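You operate a simulated robot arm through the tools that you are given. There is no shell and no other tool.

You run a simulated robot arm. Do the job below in one go: nothing can be reset, and whatever is moved stays where it is left.

TASK
Put things in order on the top of the test bench. At the end: the blue puck stands where the red block (marked "FAIL") stood; the black trailer adapter (marked "7 PIN") from the top of the test bench stands on top of the green carton (marked "PLUGS"); the red block stands where the gold brass weight stood; the gold brass weight from the top of the test bench stands where the black trailer adapter stood; whatever was shut is shut again. Leave all else as you found it, and nothing knocked over.

Only the result counts: the job must be done as asked and must still hold three seconds after the hand-in. Knocking over, shifting, dropping, spilling or breaking anything else fails it.

THE ROBOT
A 7-joint arm with a two-finger parallel gripper, fixed in place. Base frame: the origin is at the foot of the arm, x ahead of it, y to its left, z up; the work surface is at about z = 0. Lengths are in mm, angles in degrees, forces in N, time in s.
With the tool pointing down near the work surface it reaches from about 220 to 580 mm from the base axis. Its first joint turns from -66.0 to 66.0 degrees. Payload 2.5 kg.
Tool frame: the origin (TCP) lies between the finger pads and is the grasp point; the fingertips stand 23 mm ahead of it; z points along the fingers, y is the line along which they close. The gripper opens to 94 mm. The fingers are 38 mm wide and 10 mm thick; the gripper's body (54 by 96 mm) begins 39 mm behind the TCP.
Orientation is that of the tool frame in the base frame, as [roll, pitch, yaw] about the fixed x, y, z axes, in that order (R = Rz(yaw) Ry(pitch) Rx(roll)). With the fingers straight down and closing along the base's y, the tool's x points along the base's -x, its y along +y and its z along -z.

THE INTERFACE
- The arm moves only by the tool step_arm. Its argument "deltas" is a list of rows, each a list of 7 numbers: the shift along the tool's x, y, z in mm, then the turn, a rotation vector about the tool's x, y, z in degrees, then the closure, from 0 (fully open) to 1 (shut). In form: [[dx, dy, dz, ax, ay, az, jaw], ...]. A call has 1 to 20 rows; each row shifts and turns the commanded pose from where the row before left it, along the tool's axes as they then stand. A row lasts 0.2 s, in which the tool goes at most 50 mm and 8.6 degrees; a call with a longer step from one row to the next is refused whole, and so is a gripper value outside its range. A pose out of reach is approached as far as the arm can. The call stops where the force on the tool passes 40 N (or 10 N more than at its start, if that is more) or the arm is blocked; 0.2 s more then pass. Each finger travels about 108 mm/s and halts on what it meets, pressing with about 23 N; the grip force reading is that of the motor and also rises with nothing between the fingers. The clock runs only during rows and for 0.2 s after the last one: add rows that do not move to give the fingers time. The reply holds the time, the measured pose of the TCP, the force on the tool along the base axes, the opening and the grip force, in the units named above and with some noise, with the torque about the TCP (base axes, N m) and any sound that the robot's microphone picked up, and new pictures: "views" is both (left out), scene, wrist or none.
- Cameras (640 x 400 px; columns grow to the right, rows downward): "scene" is fixed at [96, -388.5, 544.5]; the picture's right is [0.94, -0.34, 0.00], its down [-0.15, -0.41, -0.90] and it looks along [0.31, 0.85, -0.43] (base axes); focal length 307 px, centre (320, 200). "wrist" rides on the gripper at [86, 16, -74] in the tool frame; the picture's right is [-0.18, 0.98, 0.00], its down [-0.58, -0.11, -0.81] and it looks along [-0.79, -0.15, 0.59] (tool axes); focal length 243 px, centre (320, 200). There is no depth. A picture from a camera that has moved, and an enlarged one, comes with that camera's place and axes in the base frame and with its lens. The place of the scene camera against the robot may be out by one fixed shift of up to 25 mm in any direction.
- close_up(camera, box): a new picture of the part [left, top, right, bottom] of that camera's present view, enlarged. It takes no simulated time.
- sign_off(): hands the job in; it is judged then, once.

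Places have to be worked out from the pictures, the camera data and where the tool is seen. Open the gripper and draw the arm clear of the work before you hand the job in, unless the task says otherwise.

The tools are called as name(argument=value, ...) on one line, values as JSON. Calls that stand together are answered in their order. step_arm: Moves the arm, as the interface text tells. Its arguments: {"type":"object","properties":{"deltas":{"type":"array"},"views":{"type":"string","enum":["both","scene","wrist","none"]}},"required":["deltas"]} The other tools are called the same way: close_up (camera, box) takes an enlarged picture of a part of a camera's view; sign_off () hands the job in.

At the start:

```text
time: 0.0
tcp_pos: [216.7, 256.7, 394.1]
tool_rot: [179.8, 0.0, -180.0]
force: [0.2, -1.5, 0.3]
moment: [0.04, -0.03, 0.01]
opening: 94.1
grip_force: 0.0
```

scene: 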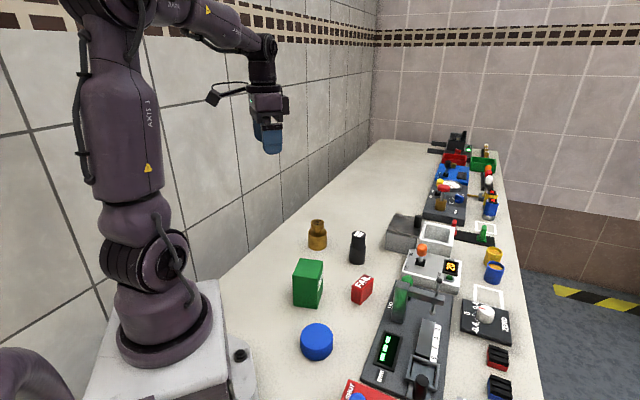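
wrist: 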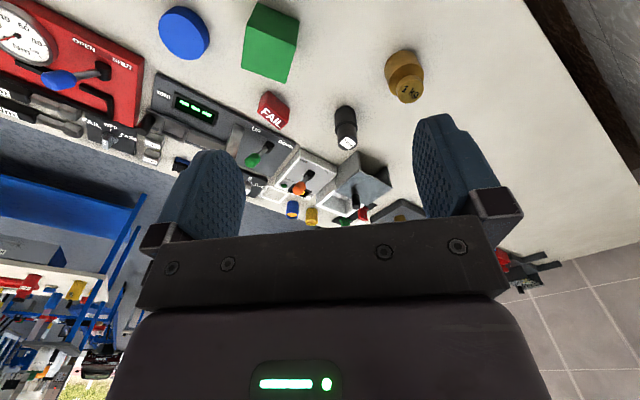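

I see the blue puck, green carton, red FAIL block, black adapter and gold weight on the bench. I take enlarged pictures first to locate them accurately.

close_up(camera="scene", box=[260, 200, 420, 300])

close_up(camera="scene", box=[260, 270, 420, 370])

close_up(camera="wrist", box=[140, 0, 460, 200])

close_up(camera="scene", box=[320, 200, 540, 400])

```text
4.00 times, centred on (340, 250) of scene
camera zoom: at [96.0, -388.5, 544.5], right [0.94, -0.34, 0.0], down [-0.15, -0.41, -0.9], along [0.31, 0.85, -0.43], focal length 1227 px, centre (240, 0)
```

zoom: 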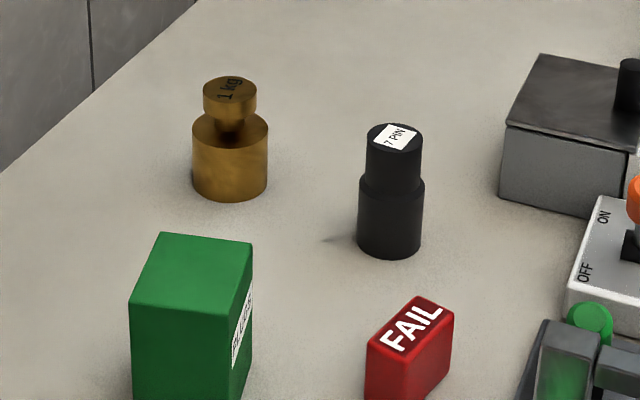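

```text
4.00 times, centred on (340, 320) of scene
camera zoom: at [96.0, -388.5, 544.5], right [0.94, -0.34, 0.0], down [-0.15, -0.41, -0.9], along [0.31, 0.85, -0.43], focal length 1227 px, centre (240, -280)
```

zoom: 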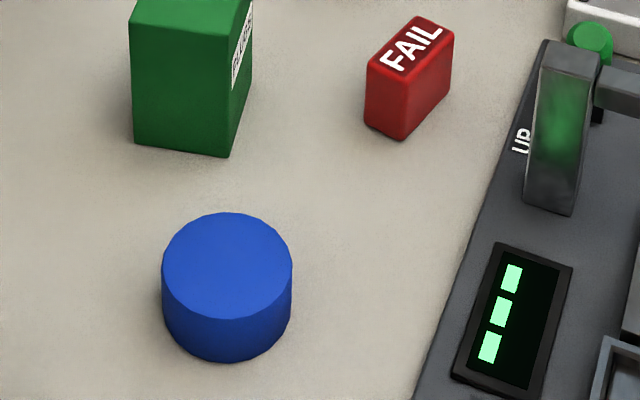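

```text
2.00 times, centred on (300, 100) of wrist
camera zoom: at [129.8, 273.7, 468.8], right [0.18, 0.98, 0.0], down [0.58, -0.11, 0.81], along [0.79, -0.15, -0.59], focal length 485 px, centre (360, 400)
```

zoom: 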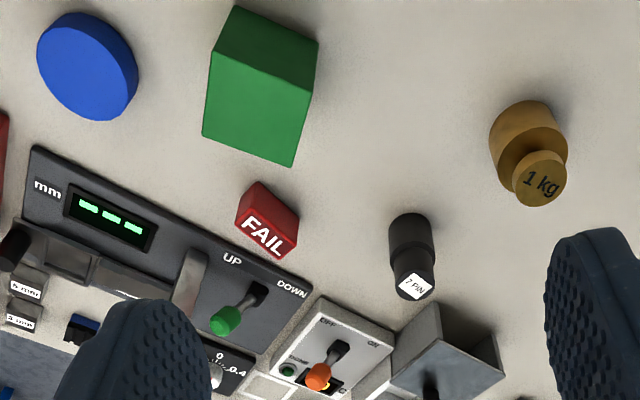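

```text
2.00 times, centred on (430, 300) of scene
camera zoom: at [96.0, -388.5, 544.5], right [0.94, -0.34, 0.0], down [-0.15, -0.41, -0.9], along [0.31, 0.85, -0.43], focal length 614 px, centre (100, 0)
```

zoom: 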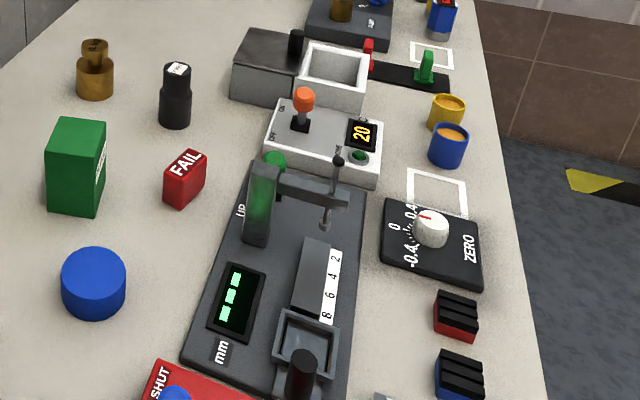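

Rough estimates from the scene camera are: puck (243,34), red block (392,124), adapter (450,264), weight (367,378) and carton top centre (270,167), with z about 92. I enlarge the wrist view for a second set of bearings.

close_up(camera="wrist", box=[300, 20, 460, 120])

close_up(camera="wrist", box=[280, 80, 440, 180])

close_up(camera="wrist", box=[150, 0, 310, 100])

close_up(camera="wrist", box=[190, 70, 350, 170])

```text
4.00 times, centred on (380, 70) of wrist
camera zoom: at [129.8, 273.7, 468.8], right [0.18, 0.98, 0.0], down [0.58, -0.11, 0.81], along [0.79, -0.15, -0.59], focal length 970 px, centre (80, 720)
```

zoom: 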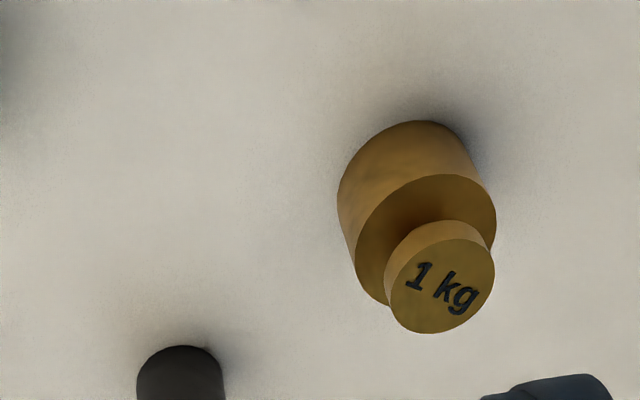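

```text
4.00 times, centred on (360, 130) of wrist
camera zoom: at [129.8, 273.7, 468.8], right [0.18, 0.98, 0.0], down [0.58, -0.11, 0.81], along [0.79, -0.15, -0.59], focal length 970 px, centre (160, 480)
```

zoom: 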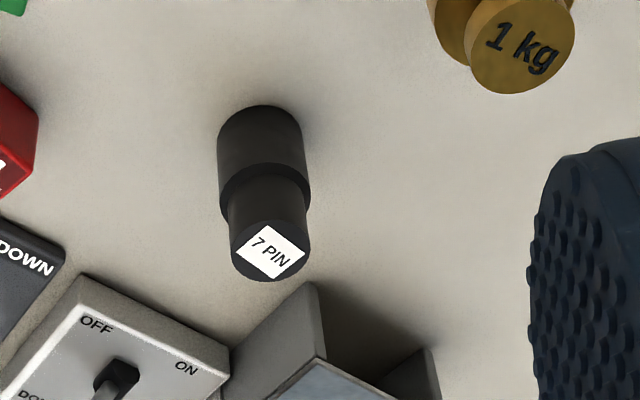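

```text
4.00 times, centred on (230, 50) of wrist
camera zoom: at [129.8, 273.7, 468.8], right [0.18, 0.98, 0.0], down [0.58, -0.11, 0.81], along [0.79, -0.15, -0.59], focal length 970 px, centre (680, 800)
```

zoom: 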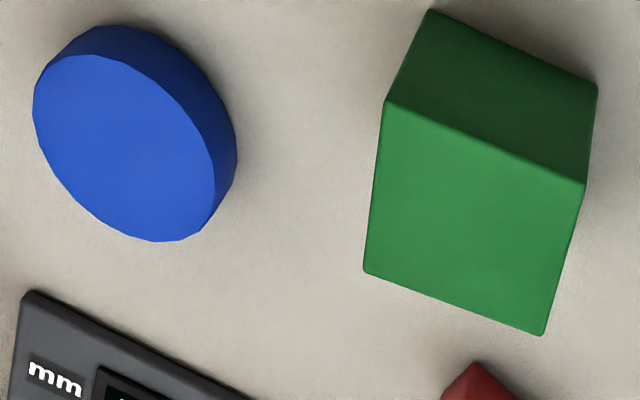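

```text
4.00 times, centred on (270, 120) of wrist
camera zoom: at [129.8, 273.7, 468.8], right [0.18, 0.98, 0.0], down [0.58, -0.11, 0.81], along [0.79, -0.15, -0.59], focal length 970 px, centre (520, 520)
```

zoom: 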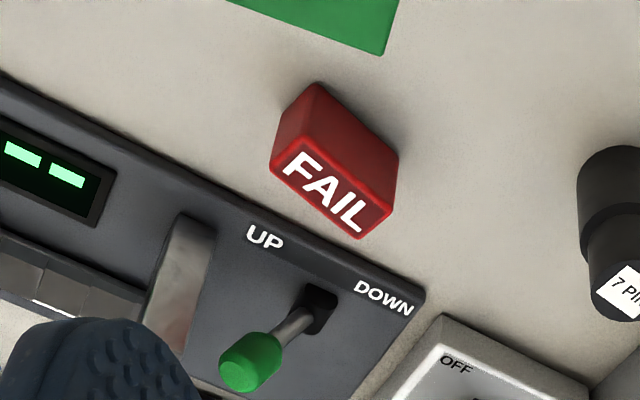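

The wrist bearings agree with the scene ones after a shift of about +5 mm in x and +3 mm in y. That puts the adapter at about (457,268), so I move above it at z = 200 and check the alignment.

step_arm(deltas=[[-34.3, 1.7, 27.7, 0, 0, 0, 0], [-34.3, 1.7, 27.7, 0, 0, 0, 0], [-34.3, 1.7, 27.7, 0, 0, 0, 0], [-34.3, 1.7, 27.7, 0, 0, 0, 0], [-34.3, 1.7, 27.7, 0, 0, 0, 0], [-34.3, 1.7, 27.7, 0, 0, 0, 0], [-34.3, 1.7, 27.7, 0, 0, 0, 0], [0, 0, 0, 0, 0, 0, 0], [0, 0, 0, 0, 0, 0, 0]])

```text
time: 2.0
tcp_pos: [456.2, 271.3, 200.7]
tool_rot: [179.9, 0.0, 179.9]
force: [-0.5, 0.0, 0.6]
moment: [0.01, 0.02, 0.01]
opening: 93.9
grip_force: 0.0
camera wrist: at [368.9, 287.8, 275.0], right [0.18, 0.98, 0.0], down [0.58, -0.11, 0.81], along [0.79, -0.15, -0.59], focal length 243 px, centre (320, 200)
```

scene: 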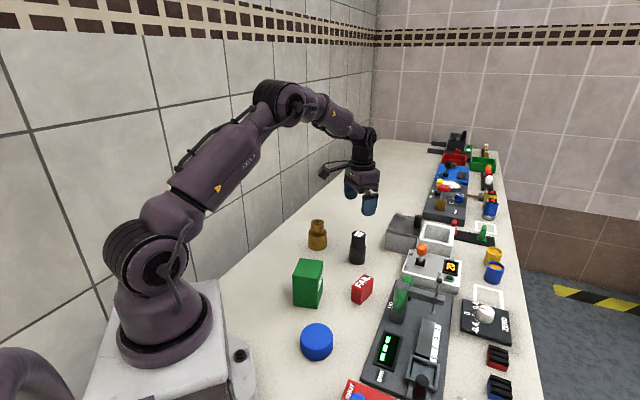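
wrist: 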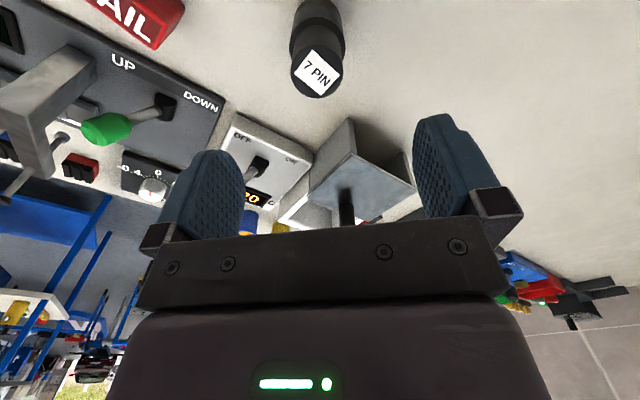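

The adapter shows just under the tool, near column 317. I enlarge that part to refine its centre and height.

close_up(camera="wrist", box=[240, 0, 400, 100])

close_up(camera="scene", box=[310, 140, 430, 240])

```text
4.00 times, centred on (320, 50) of wrist
camera zoom: at [368.9, 287.8, 275.0], right [0.18, 0.98, 0.0], down [0.58, -0.11, 0.81], along [0.79, -0.15, -0.59], focal length 970 px, centre (320, 800)
```

zoom: 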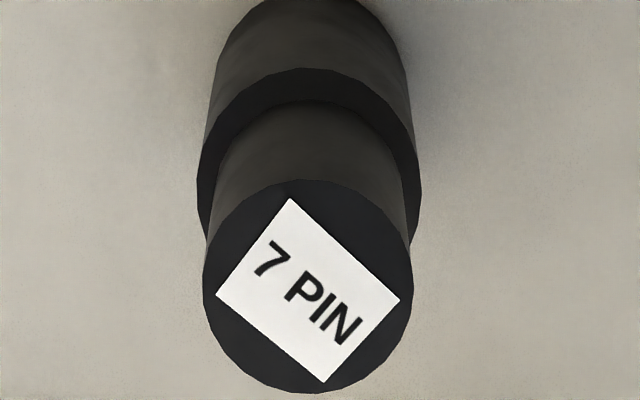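

```text
4.00 times, centred on (370, 190) of scene
camera zoom: at [96.0, -388.5, 544.5], right [0.94, -0.34, 0.0], down [-0.15, -0.41, -0.9], along [0.31, 0.85, -0.43], focal length 1227 px, centre (120, 240)
```

zoom: 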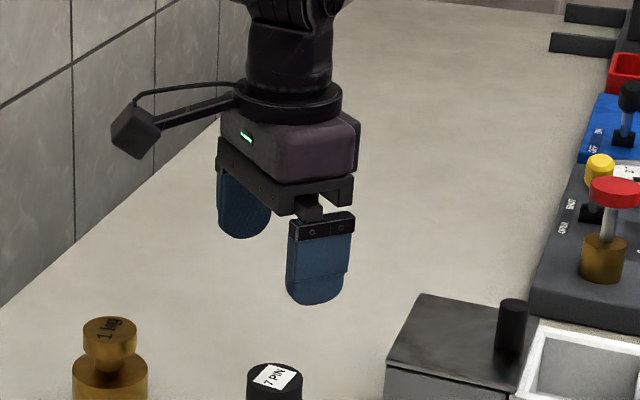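

The adapter top is at about z = 89, with its axis about 2 mm off mine in both x and y. I correct for that and descend to z = 70 with the fingers open, so they straddle its narrower upper part.

step_arm(deltas=[[-1.8, -2.3, 30, 0, 0, 0, 0], [0, 0, 35, 0, 0, 0, 0], [0, 0, 35, 0, 0, 0, 0], [0, 0, 30.5, 0, 0, 0, 0], [0, 0, 0, 0, 0, 0, 0], [0, 0, 0, 0, 0, 0, 0]])

```text
time: 3.4
tcp_pos: [460.1, 266.4, 68.4]
tool_rot: [179.9, 0.0, -180.0]
force: [-0.7, 0.3, 0.3]
moment: [-0.01, 0.01, 0.0]
opening: 93.8
grip_force: 0.1
camera wrist: at [371.9, 283.6, 142.9], right [0.18, 0.98, 0.0], down [0.58, -0.11, 0.81], along [0.79, -0.15, -0.59], focal length 243 px, centre (320, 200)
```

scene: 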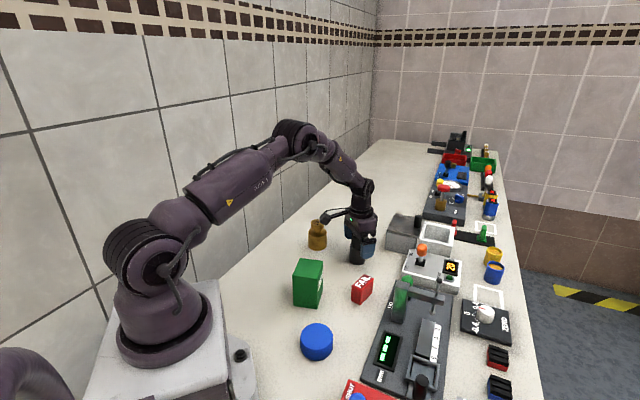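
wrist: 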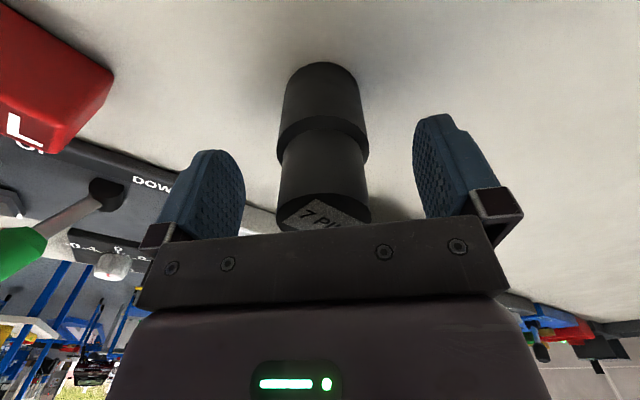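

The adapter stands centred between the fingers (column about 322). I zoom in once before closing.

close_up(camera="wrist", box=[220, 50, 420, 250])

```text
2.00 times, centred on (320, 150) of wrist
camera zoom: at [371.9, 283.6, 142.9], right [0.18, 0.98, 0.0], down [0.58, -0.11, 0.81], along [0.79, -0.15, -0.59], focal length 485 px, centre (320, 300)
```

zoom: 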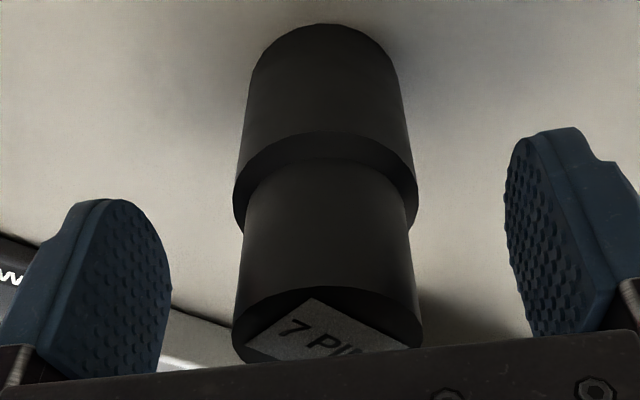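

It is aligned within about 2 mm, so I close the fingers and give them time.

step_arm(deltas=[[0, 0, 0, 0, 0, 0, 0.4], [0, 0, 0, 0, 0, 0, 1], [0, 0, 0, 0, 0, 0, 1], [0, 0, 0, 0, 0, 0, 1]], views="wrist")

```text
time: 4.4
tcp_pos: [460.4, 267.7, 68.5]
tool_rot: [179.8, 0.0, -179.9]
force: [0.2, 1.3, 0.3]
moment: [-0.02, -0.01, 0.02]
opening: 45.0
grip_force: 22.3
camera wrist: at [371.9, 283.6, 143.2], right [0.18, 0.98, 0.0], down [0.58, -0.11, 0.81], along [0.79, -0.15, -0.59], focal length 243 px, centre (320, 200)
```

wrist: 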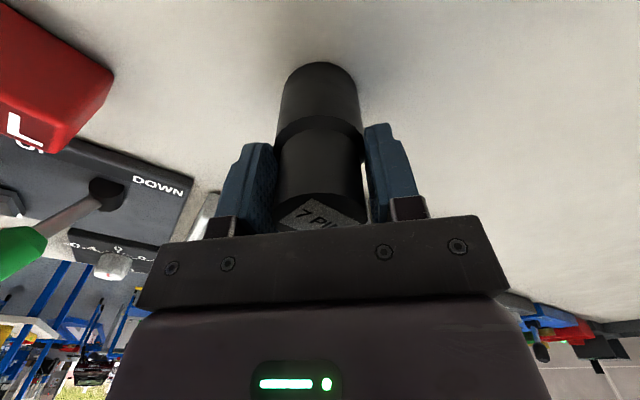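

The opening stopped at 45 mm, so the tips may be bearing on the wider collar instead of the neck. I look closer.

close_up(camera="wrist", box=[220, 50, 420, 250])

close_up(camera="scene", box=[310, 190, 410, 290])

```text
2.00 times, centred on (320, 150) of wrist
camera zoom: at [371.9, 283.6, 143.2], right [0.18, 0.98, 0.0], down [0.58, -0.11, 0.81], along [0.79, -0.15, -0.59], focal length 485 px, centre (320, 300)
```

zoom: 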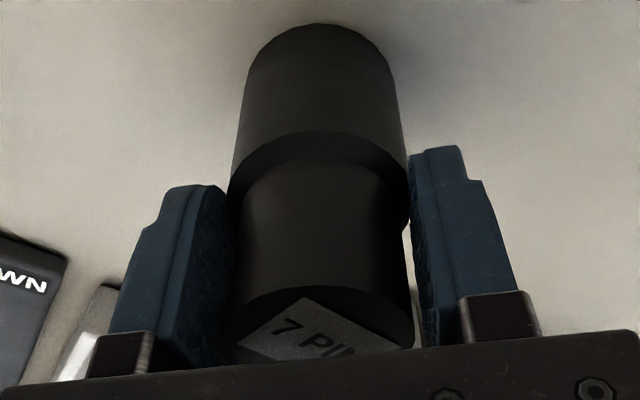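

```text
4.00 times, centred on (360, 240) of scene
camera zoom: at [96.0, -388.5, 544.5], right [0.94, -0.34, 0.0], down [-0.15, -0.41, -0.9], along [0.31, 0.85, -0.43], focal length 1227 px, centre (160, 40)
```

zoom: 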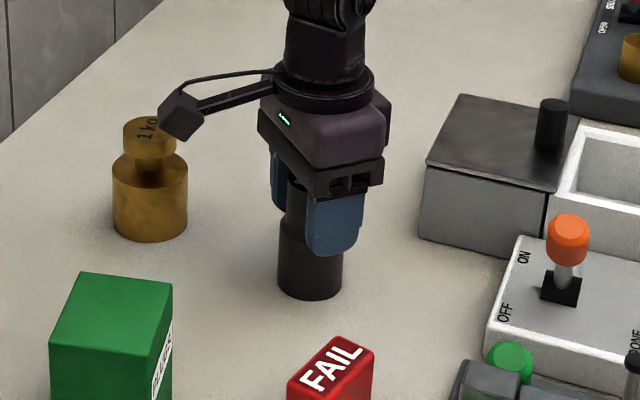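

The tips only catch the rim of the 45 mm collar. I open a little, rise 11 mm and close on the narrower neck instead.

step_arm(deltas=[[0, 0, 0, 0, 0, 0, 0.3], [0, 0, 0, 0, 0, 0, 0.3], [0, 0, -11, 0, 0, 0, 0.3], [0, 0, 0, 0, 0, 0, 0.3], [0, 0, 0, 0, 0, 0, 1], [0, 0, 0, 0, 0, 0, 1], [0, 0, 0, 0, 0, 0, 1]], views="wrist")

close_up(camera="wrist", box=[220, 50, 420, 250])

```text
time: 6.0
tcp_pos: [460.1, 267.6, 79.7]
tool_rot: [179.9, -0.1, 180.0]
force: [0.3, -0.7, 0.1]
moment: [-0.01, 0.01, -0.04]
opening: 37.6
grip_force: 22.8
camera wrist: at [371.6, 283.9, 154.8], right [0.18, 0.98, 0.0], down [0.58, -0.11, 0.81], along [0.79, -0.15, -0.59], focal length 243 px, centre (320, 200)
```

wrist: 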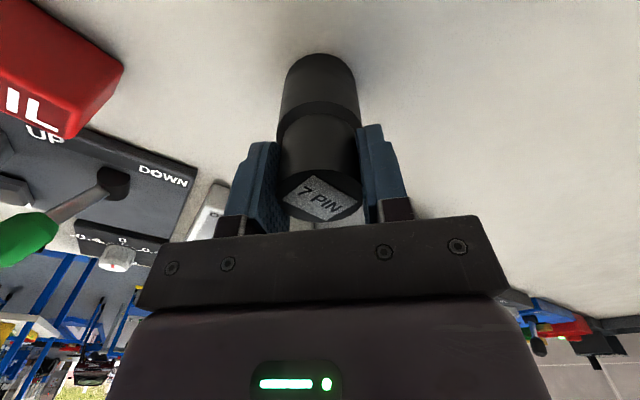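

```text
2.00 times, centred on (320, 150) of wrist
camera zoom: at [371.6, 283.9, 154.8], right [0.18, 0.98, 0.0], down [0.58, -0.11, 0.81], along [0.79, -0.15, -0.59], focal length 485 px, centre (320, 300)
```

zoom: 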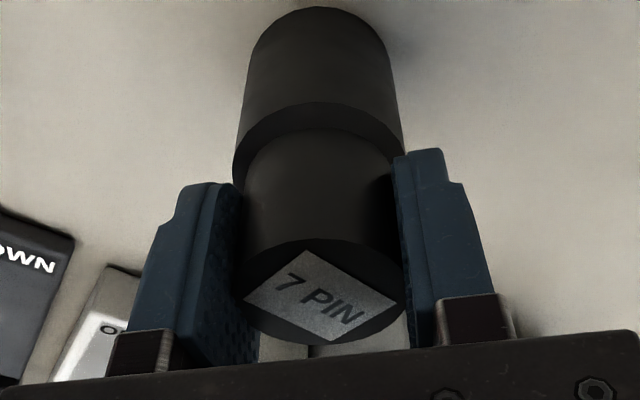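

The neck is gripped at 37.6 mm and the tool sits right over the adapter's axis. I lift it to about z = 215 and carry it towards the carton for a look.

step_arm(deltas=[[0, 0, -10, 0, 0, 0, 1], [0, 0, -30, 0, 0, 0, 1], [0, 0, -35, 0, 0, 0, 1], [0, 0, -35, 0, 0, 0, 1], [0, 0, -30, 0, 0, 0, 1], [20, -10.5, 0, 0, 0, 0, 1], [32, -16.8, 0, 0, 0, 0, 1], [34, -17.8, 0, 0, 0, 0, 1], [34, -17.8, 0, 0, 0, 0, 1], [34, -17.8, 0, 0, 0, 0, 1], [20, -10.4, 0, 0, 0, 0, 1], [12.6, -6.6, 0, 0, 0, 0, 1], [0, 0, 0, 0, 0, 0, 1], [0, 0, 0, 0, 0, 0, 1]])

close_up(camera="wrist", box=[220, 0, 420, 125])

close_up(camera="scene", box=[240, 190, 400, 310])

```text
time: 9.0
tcp_pos: [270.3, 169.1, 219.9]
tool_rot: [179.9, 0.0, -180.0]
force: [0.3, 1.0, -0.6]
moment: [0.04, 0.0, -0.01]
opening: 37.8
grip_force: 23.2
camera wrist: at [184.1, 185.5, 294.2], right [0.18, 0.98, 0.0], down [0.58, -0.11, 0.81], along [0.79, -0.15, -0.59], focal length 243 px, centre (320, 200)
```

scene: 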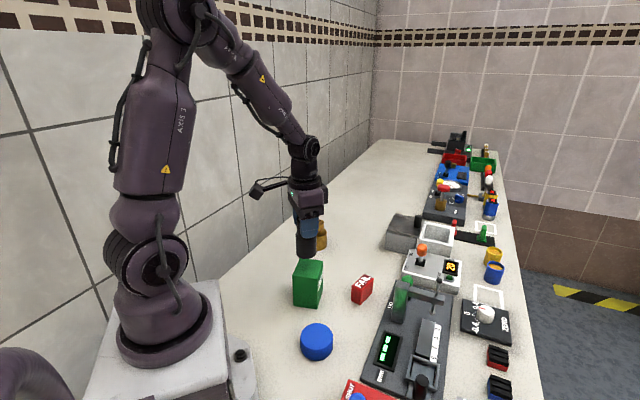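
wrist: 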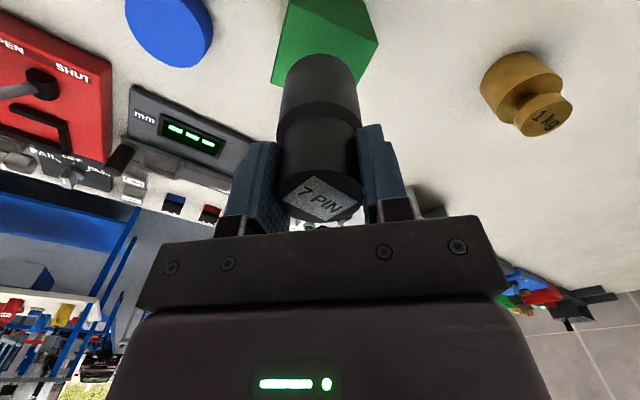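

```text
3.20 times, centred on (320, 62) of wrist
camera zoom: at [184.1, 185.5, 294.2], right [0.18, 0.98, 0.0], down [0.58, -0.11, 0.81], along [0.79, -0.15, -0.59], focal length 776 px, centre (320, 640)
```

zoom: 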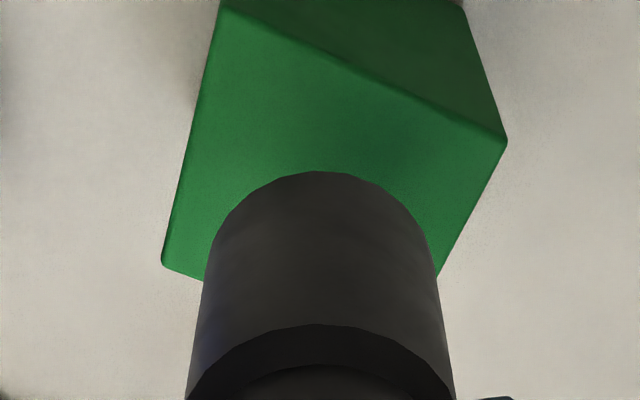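

```text
3.33 times, centred on (320, 250) of scene
camera zoom: at [96.0, -388.5, 544.5], right [0.94, -0.34, 0.0], down [-0.15, -0.41, -0.9], along [0.31, 0.85, -0.43], focal length 1022 px, centre (320, 33)
```

zoom: 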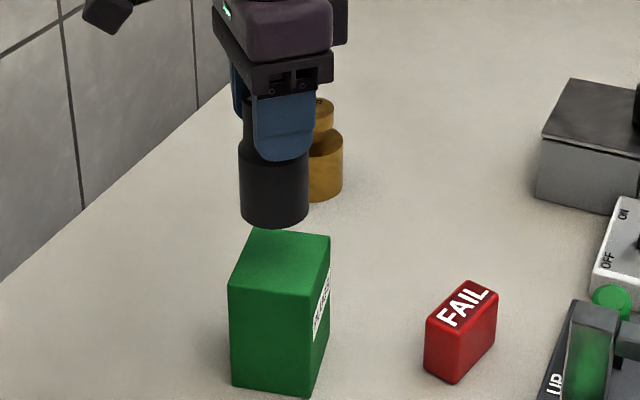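

Both views put the carton's top centre at about (275.5,169.5), which is 5 mm further in x than the tool. I shift, lower to just above the carton top, and check the gap.

step_arm(deltas=[[-5, 0.5, 0, 0, 0, 0, 1], [0, 0, 20, 0, 0, 0, 1], [0, 0, 14, 0, 0, 0, 1], [0, 0, 6, 0, 0, 0, 1], [0, 0, 0, 0, 0, 0, 1], [0, 0, 0, 0, 0, 0, 1]])

close_up(camera="scene", box=[270, 220, 350, 280])

close_up(camera="wrist", box=[240, 0, 400, 100])

```text
time: 10.4
tcp_pos: [277.4, 170.7, 181.1]
tool_rot: [180.0, -0.1, 179.9]
force: [-0.3, -0.4, -0.3]
moment: [0.03, 0.01, -0.01]
opening: 37.5
grip_force: 23.1
camera wrist: at [189.7, 186.0, 255.7], right [0.18, 0.98, 0.0], down [0.58, -0.11, 0.81], along [0.79, -0.15, -0.59], focal length 243 px, centre (320, 200)
```

scene: 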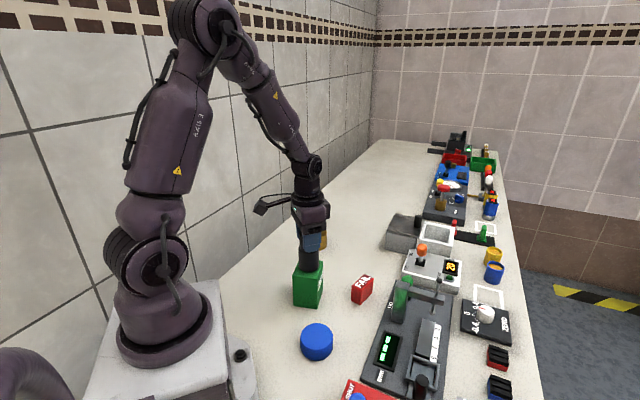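
wrist: 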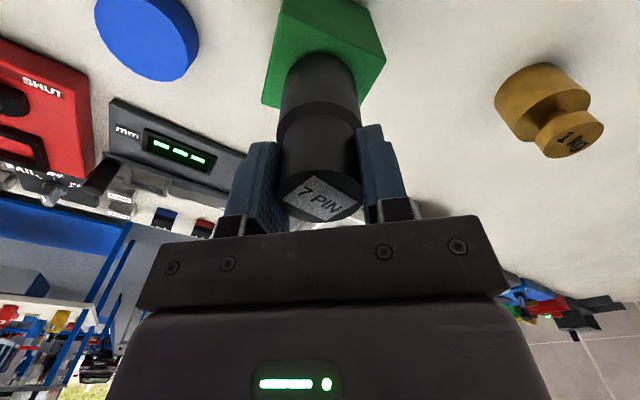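

```text
6.67 times, centred on (310, 250) of scene
camera zoom: at [96.0, -388.5, 544.5], right [0.94, -0.34, 0.0], down [-0.15, -0.41, -0.9], along [0.31, 0.85, -0.43], focal length 2045 px, centre (387, -133)
```

zoom: 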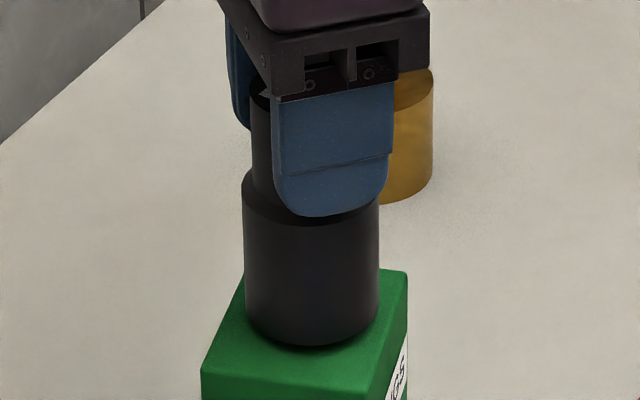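

```text
4.00 times, centred on (320, 50) of wrist
camera zoom: at [189.7, 186.0, 255.7], right [0.18, 0.98, 0.0], down [0.58, -0.11, 0.81], along [0.79, -0.15, -0.59], focal length 970 px, centre (320, 800)
```

zoom: 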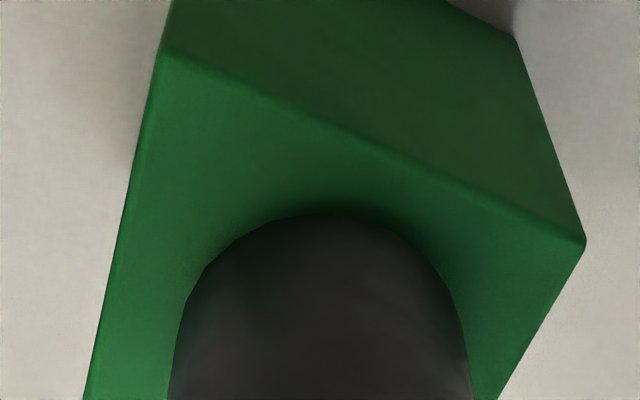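

The adapter hangs centred over the carton with an expected gap of about 8 mm. I lower in small steps while watching the force.

step_arm(deltas=[[0, 0, 3, 0, 0, 0, 1], [0, 0, 2, 0, 0, 0, 1], [0, 0, 0, 0, 0, 0, 1]], views="scene")

close_up(camera="scene", box=[270, 220, 350, 280])

```text
time: 11.2
tcp_pos: [278.6, 169.2, 175.6]
tool_rot: [180.0, 0.0, -180.0]
force: [-2.4, 1.4, 4.5]
moment: [-0.05, 0.19, 0.0]
opening: 37.7
grip_force: 23.0
```

scene: 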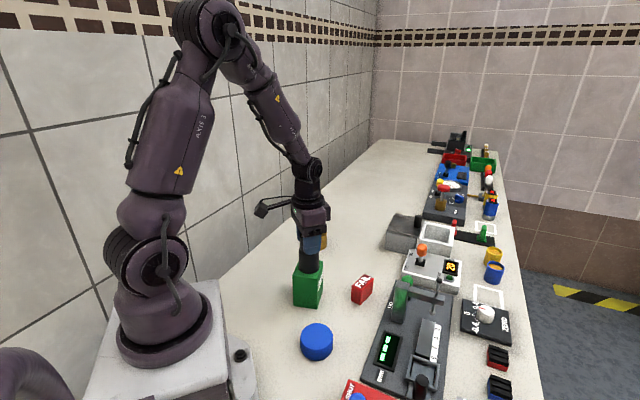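

```text
6.67 times, centred on (310, 250) of scene
camera zoom: at [96.0, -388.5, 544.5], right [0.94, -0.34, 0.0], down [-0.15, -0.41, -0.9], along [0.31, 0.85, -0.43], focal length 2045 px, centre (387, -133)
```

zoom: 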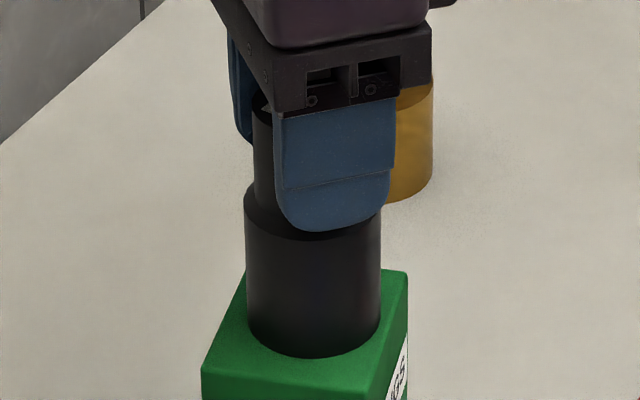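

The force shows contact (4.5 N upward), so the adapter stands on the carton, and its base is well inside the top edges. I open the fingers and rise straight up.

step_arm(deltas=[[0, 0, 0, 0, 0, 0, 0.8], [0, 0, 0, 0, 0, 0, 0.5], [0, 0, 0, 0, 0, 0, 0.2], [0, 0, 0, 0, 0, 0, 0.1], [0, 0, -10, 0, 0, 0, 0.1], [0, 0, -30, 0, 0, 0, 0.1], [0, 0, -40, 0, 0, 0, 0.1], [0, 0, 0, 0, 0, 0, 0.1], [0, 0, 0, 0, 0, 0, 0.1]])

close_up(camera="scene", box=[260, 220, 420, 320])

close_up(camera="wrist", box=[240, 0, 560, 200])

```text
time: 13.2
tcp_pos: [278.2, 170.4, 255.3]
tool_rot: [179.9, 0.0, 180.0]
force: [0.3, 0.2, -1.1]
moment: [0.01, 0.0, 0.01]
opening: 84.7
grip_force: 0.0
camera wrist: at [189.6, 187.9, 330.2], right [0.18, 0.98, 0.0], down [0.58, -0.11, 0.81], along [0.79, -0.15, -0.59], focal length 243 px, centre (320, 200)
```

scene: 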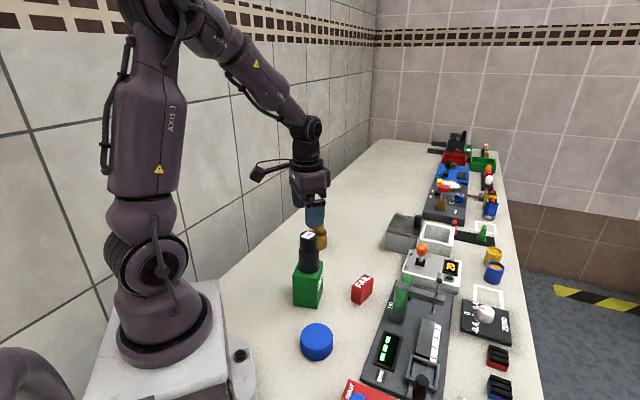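
wrist: 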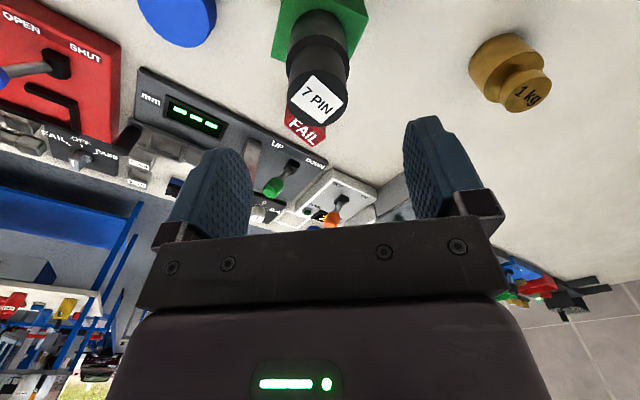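

```text
4.00 times, centred on (340, 270) of scene
camera zoom: at [96.0, -388.5, 544.5], right [0.94, -0.34, 0.0], down [-0.15, -0.41, -0.9], along [0.31, 0.85, -0.43], focal length 1227 px, centre (240, -80)
```

zoom: 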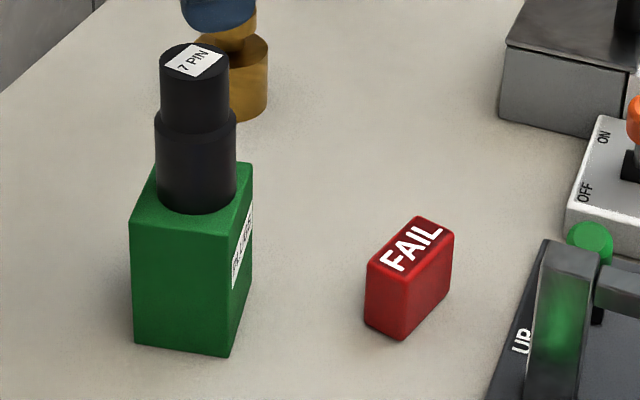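

```text
2.00 times, centred on (400, 100) of wrist
camera zoom: at [189.6, 187.9, 330.2], right [0.18, 0.98, 0.0], down [0.58, -0.11, 0.81], along [0.79, -0.15, -0.59], focal length 485 px, centre (160, 400)
```

zoom: 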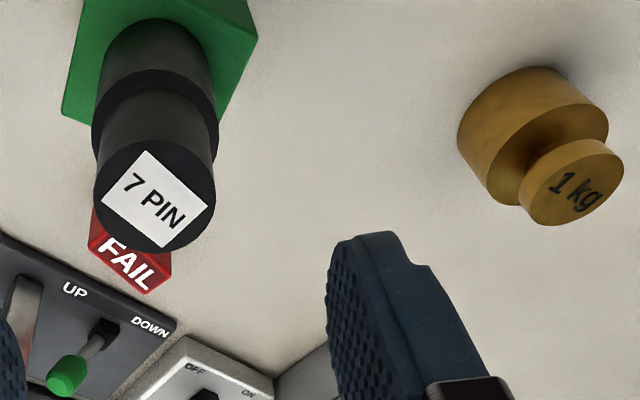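

The adapter stands upright on the carton. Next is the gold weight: I move above my estimate of (372,381) at z = 215 to refine it.

step_arm(deltas=[[-15.7, 35.2, 0, 0, 0, 0, 0], [-15.7, 35.2, 0, 0, 0, 0, 0], [-15.7, 35.2, 5, 0, 0, 0, 0], [-15.7, 35.2, 10, 0, 0, 0, 0], [-15.7, 35.2, 10, 0, 0, 0, 0], [-15.7, 35.2, 15, 0, 0, 0, 0], [0, 0, 0, 0, 0, 0, 0], [0, 0, 0, 0, 0, 0, 0]])

close_up(camera="wrist", box=[240, 0, 400, 100])

```text
time: 15.0
tcp_pos: [369.0, 382.1, 217.3]
tool_rot: [179.8, 0.0, 180.0]
force: [0.1, -0.1, 0.8]
moment: [-0.04, 0.01, 0.01]
opening: 93.7
grip_force: 0.0
camera wrist: at [282.0, 397.9, 291.4], right [0.18, 0.98, 0.0], down [0.58, -0.11, 0.81], along [0.79, -0.15, -0.59], focal length 243 px, centre (320, 200)
```

scene: 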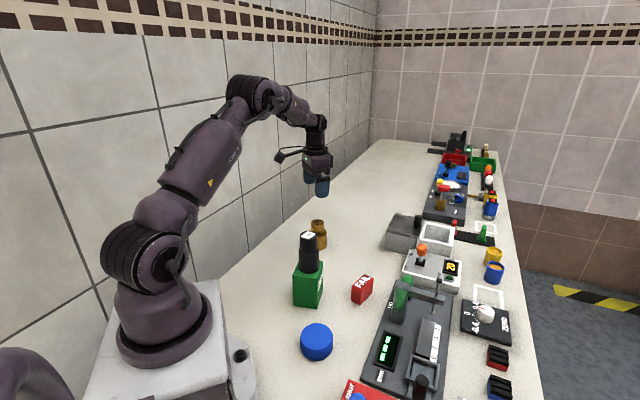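
wrist: 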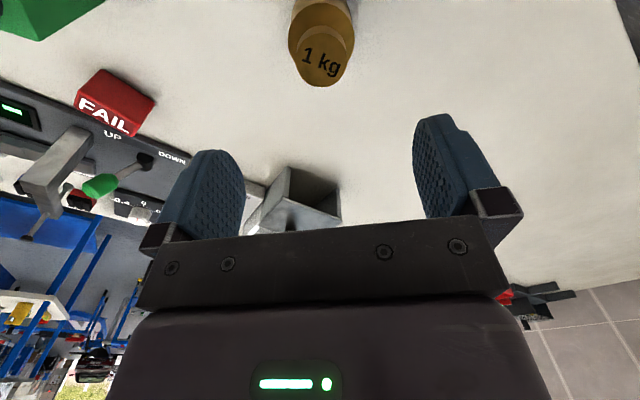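

```text
4.00 times, centred on (320, 50) of wrist
camera zoom: at [282.0, 397.9, 291.4], right [0.18, 0.98, 0.0], down [0.58, -0.11, 0.81], along [0.79, -0.15, -0.59], focal length 970 px, centre (320, 800)
```

zoom: 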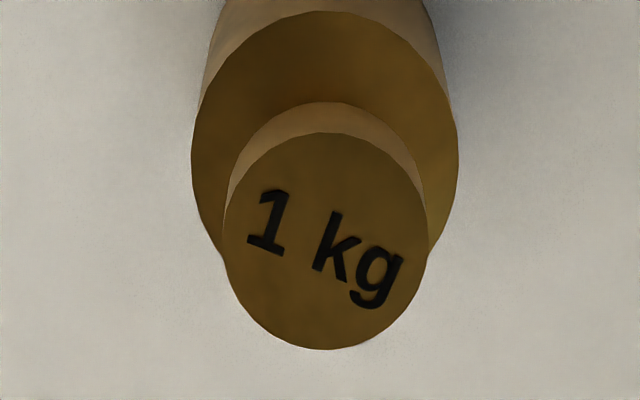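

The knob top is at about (372.8,382), z = 83. I shift about 3 mm in x and 1 mm in y and descend so the fingers straddle the knob at z = 76.

step_arm(deltas=[[-2.8, 1, 30, 0, 0, 0, 0], [0, 0, 40, 0, 0, 0, 0], [0, 0, 40, 0, 0, 0, 0], [0, 0, 30, 0, 0, 0, 0], [0, 0, 0, 0, 0, 0, 0], [0, 0, 0, 0, 0, 0, 0]])

close_up(camera="wrist", box=[220, 50, 420, 250])

close_up(camera="scene", box=[270, 180, 370, 260])

```text
time: 16.4
tcp_pos: [375.6, 383.6, 75.3]
tool_rot: [179.9, 0.0, -180.0]
force: [-0.6, 0.4, 1.1]
moment: [0.01, 0.0, 0.0]
opening: 94.0
grip_force: 0.1
camera wrist: at [287.4, 400.4, 150.1], right [0.18, 0.98, 0.0], down [0.58, -0.11, 0.81], along [0.79, -0.15, -0.59], focal length 243 px, centre (320, 200)
```

scene: 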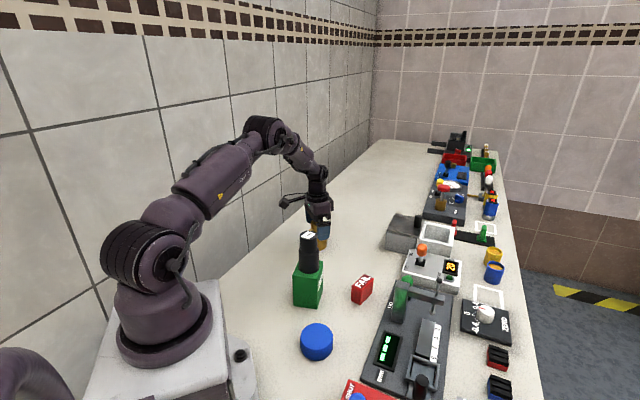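
wrist: 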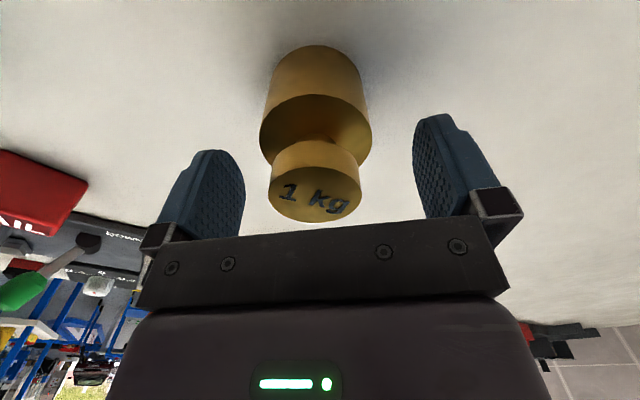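

```text
2.00 times, centred on (320, 150) of wrist
camera zoom: at [287.4, 400.4, 150.1], right [0.18, 0.98, 0.0], down [0.58, -0.11, 0.81], along [0.79, -0.15, -0.59], focal length 485 px, centre (320, 300)
```

zoom: 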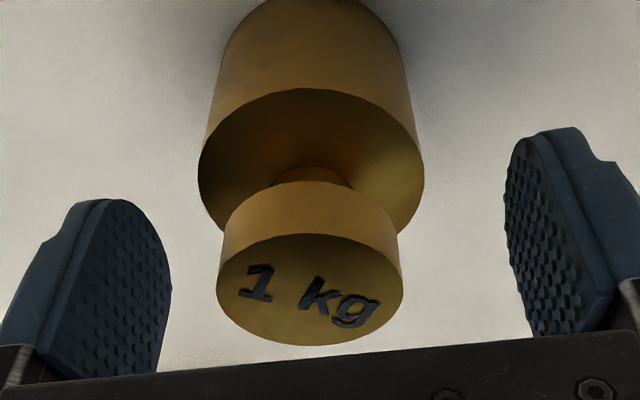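

```text
5.00 times, centred on (320, 220) of scene
camera zoom: at [96.0, -388.5, 544.5], right [0.94, -0.34, 0.0], down [-0.15, -0.41, -0.9], along [0.31, 0.85, -0.43], focal length 1534 px, centre (320, 100)
```

zoom: 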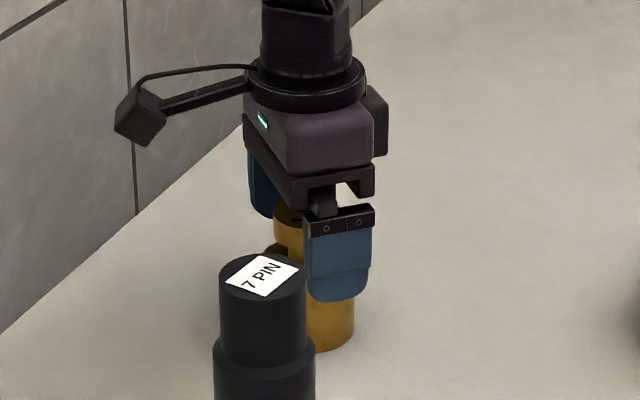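

The weight is 2.3 mm to one side of the finger centre and well placed in x. I shift by that amount and close on the knob.

step_arm(deltas=[[0, -2.3, 0, 0, 0, 0, 0], [0, 0, 0, 0, 0, 0, 0.3], [0, 0, 0, 0, 0, 0, 0.45], [0, 0, 0, 0, 0, 0, 1], [0, 0, 0, 0, 0, 0, 1], [0, 0, 0, 0, 0, 0, 1]], views="wrist")

close_up(camera="wrist", box=[220, 50, 420, 250])

```text
time: 17.8
tcp_pos: [375.8, 382.5, 76.0]
tool_rot: [179.9, 0.0, 179.9]
force: [1.1, 2.5, -0.1]
moment: [-0.13, -0.06, 0.01]
opening: 41.6
grip_force: 23.6
camera wrist: at [287.4, 398.0, 150.4], right [0.18, 0.98, 0.0], down [0.58, -0.11, 0.81], along [0.79, -0.15, -0.59], focal length 243 px, centre (320, 200)
```

wrist: 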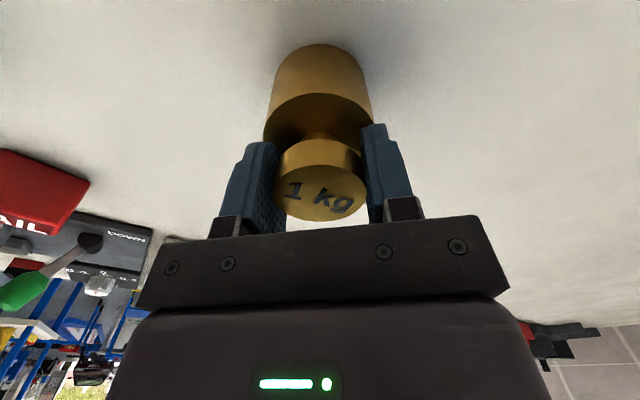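

```text
2.00 times, centred on (320, 150) of wrist
camera zoom: at [287.4, 398.0, 150.4], right [0.18, 0.98, 0.0], down [0.58, -0.11, 0.81], along [0.79, -0.15, -0.59], focal length 485 px, centre (320, 300)
```

zoom: 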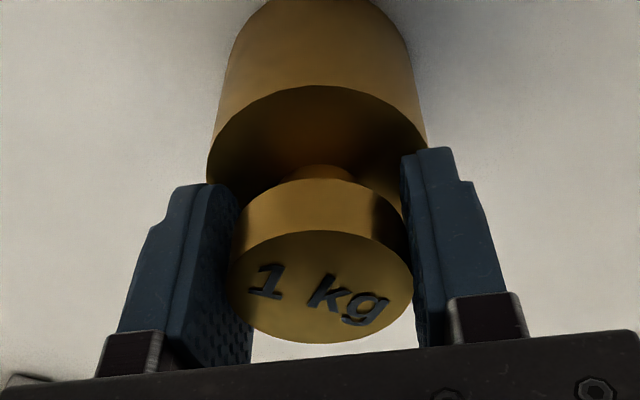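

The knob is gripped (41.6 mm). I lift it 50 mm, gently at first, and carry it towards the adapter's old place at tool position (460,267.4).

step_arm(deltas=[[0, 0, -3, 0, 0, 0, 1], [0, 0, -10, 0, 0, 0, 1], [0, 0, -18, 0, 0, 0, 1], [0, 0, -19, 0, 0, 0, 1], [-8, -11, 0, 0, 0, 0, 1], [-16, -22, 0, 0, 0, 0, 1], [-19, -26, 0, 0, 0, 0, 1], [-19, -26, 0, 0, 0, 0, 1], [-14, -19, 0, 0, 0, 0, 1], [-8.5, -11, 0, 0, 0, 0, 1], [0, 0, 0, 0, 0, 0, 1], [0, 0, 0, 0, 0, 0, 1], [0, 0, 0, 0, 0, 0, 1]])

close_up(camera="wrist", box=[220, 50, 420, 250])

```text
time: 20.6
tcp_pos: [458.6, 263.6, 125.4]
tool_rot: [180.0, 0.0, -179.9]
force: [0.6, 0.1, -9.8]
moment: [0.0, 0.01, -0.03]
opening: 42.0
grip_force: 23.4
camera wrist: at [370.5, 280.4, 199.5], right [0.18, 0.98, 0.0], down [0.58, -0.11, 0.81], along [0.79, -0.15, -0.59], focal length 243 px, centre (320, 200)
```

scene: 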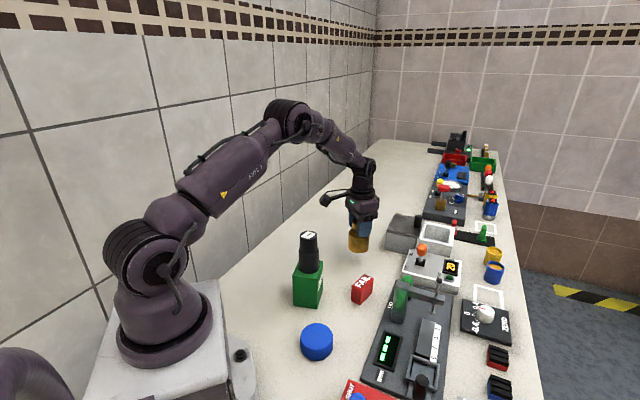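
wrist: 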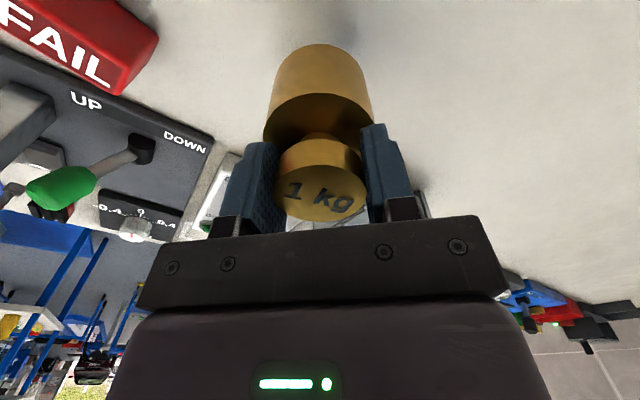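

```text
2.00 times, centred on (320, 150) of wrist
camera zoom: at [370.5, 280.4, 199.5], right [0.18, 0.98, 0.0], down [0.58, -0.11, 0.81], along [0.79, -0.15, -0.59], focal length 485 px, centre (320, 300)
```

zoom: 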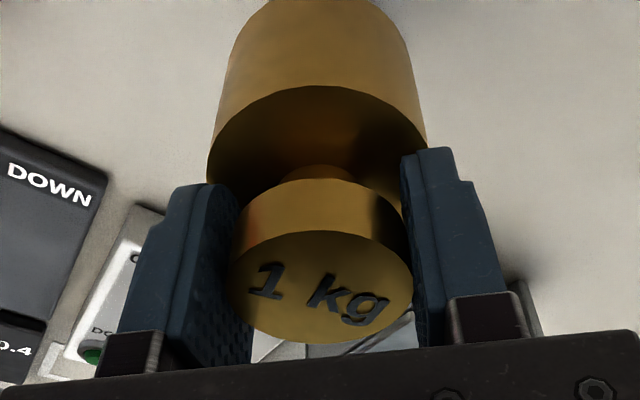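

The weight hangs securely (9.8 N). The tool is a few millimetres short of the target, so I correct and lower most of the way, then re-measure.

step_arm(deltas=[[-0.8, 2.8, 10, 0, 0, 0, 1], [0, 0, 18, 0, 0, 0, 1], [0, 0, 12, 0, 0, 0, 1], [0, 0, 0, 0, 0, 0, 1], [0, 0, 0, 0, 0, 0, 1]], views="scene")

close_up(camera="scene", box=[260, 200, 420, 300])

step_arm(deltas=[[0, 0, 0, 0, 0, 0, 1]], views="none")

```text
time: 21.8
tcp_pos: [458.6, 268.1, 84.9]
tool_rot: [179.9, 0.0, 179.9]
force: [0.0, 0.2, -9.4]
moment: [0.01, -0.03, 0.02]
opening: 41.7
grip_force: 23.0
```

scene: 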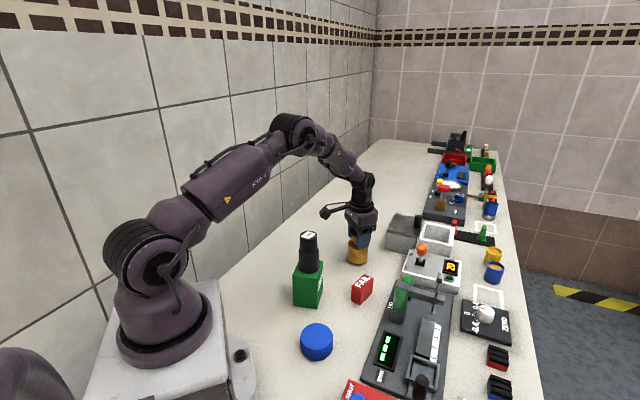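

```text
4.00 times, centred on (340, 250) of scene
camera zoom: at [96.0, -388.5, 544.5], right [0.94, -0.34, 0.0], down [-0.15, -0.41, -0.9], along [0.31, 0.85, -0.43], focal length 1227 px, centre (240, 0)
```

zoom: 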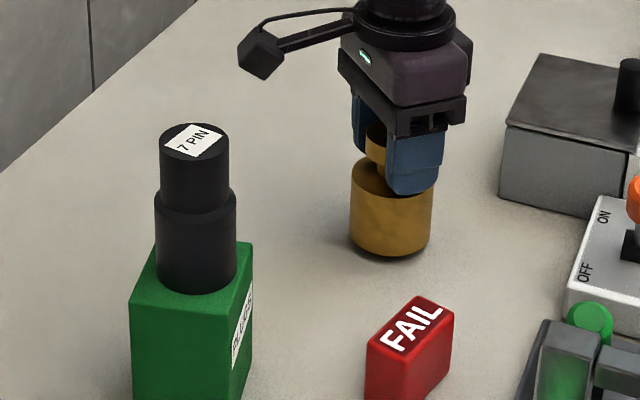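

```text
time: 22.2
tcp_pos: [459.5, 267.7, 85.0]
tool_rot: [180.0, 0.0, 180.0]
force: [0.3, 0.1, -9.1]
moment: [0.01, 0.0, 0.02]
opening: 41.9
grip_force: 21.9
```

The position is within 1 mm of the target. I lower the remaining 10 mm gently until the bench carries the weight.

step_arm(deltas=[[0, 0, 5, 0, 0, 0, 1], [0, 0, 3, 0, 0, 0, 1], [0, 0, 1.2, 0, 0, 0, 1], [0, 0, 0, 0, 0, 0, 1]], views="none")

```text
time: 23.2
tcp_pos: [460.8, 267.7, 77.0]
tool_rot: [179.9, 0.1, 180.0]
force: [-0.7, 0.6, -10.5]
moment: [0.02, -0.01, 0.03]
opening: 41.8
grip_force: 23.0
```

The force still shows the full weight hanging, so I lower in half-millimetre steps.

step_arm(deltas=[[0, 0, 0.6, 0, 0, 0, 1], [0, 0, 0.5, 0, 0, 0, 1], [0, 0, 0, 0, 0, 0, 1]], views="none")

```text
time: 24.0
tcp_pos: [458.5, 269.0, 76.5]
tool_rot: [179.9, 0.0, -179.9]
force: [-4.4, -1.8, 1.5]
moment: [-0.45, 0.26, -0.1]
opening: 41.7
grip_force: 23.1
```

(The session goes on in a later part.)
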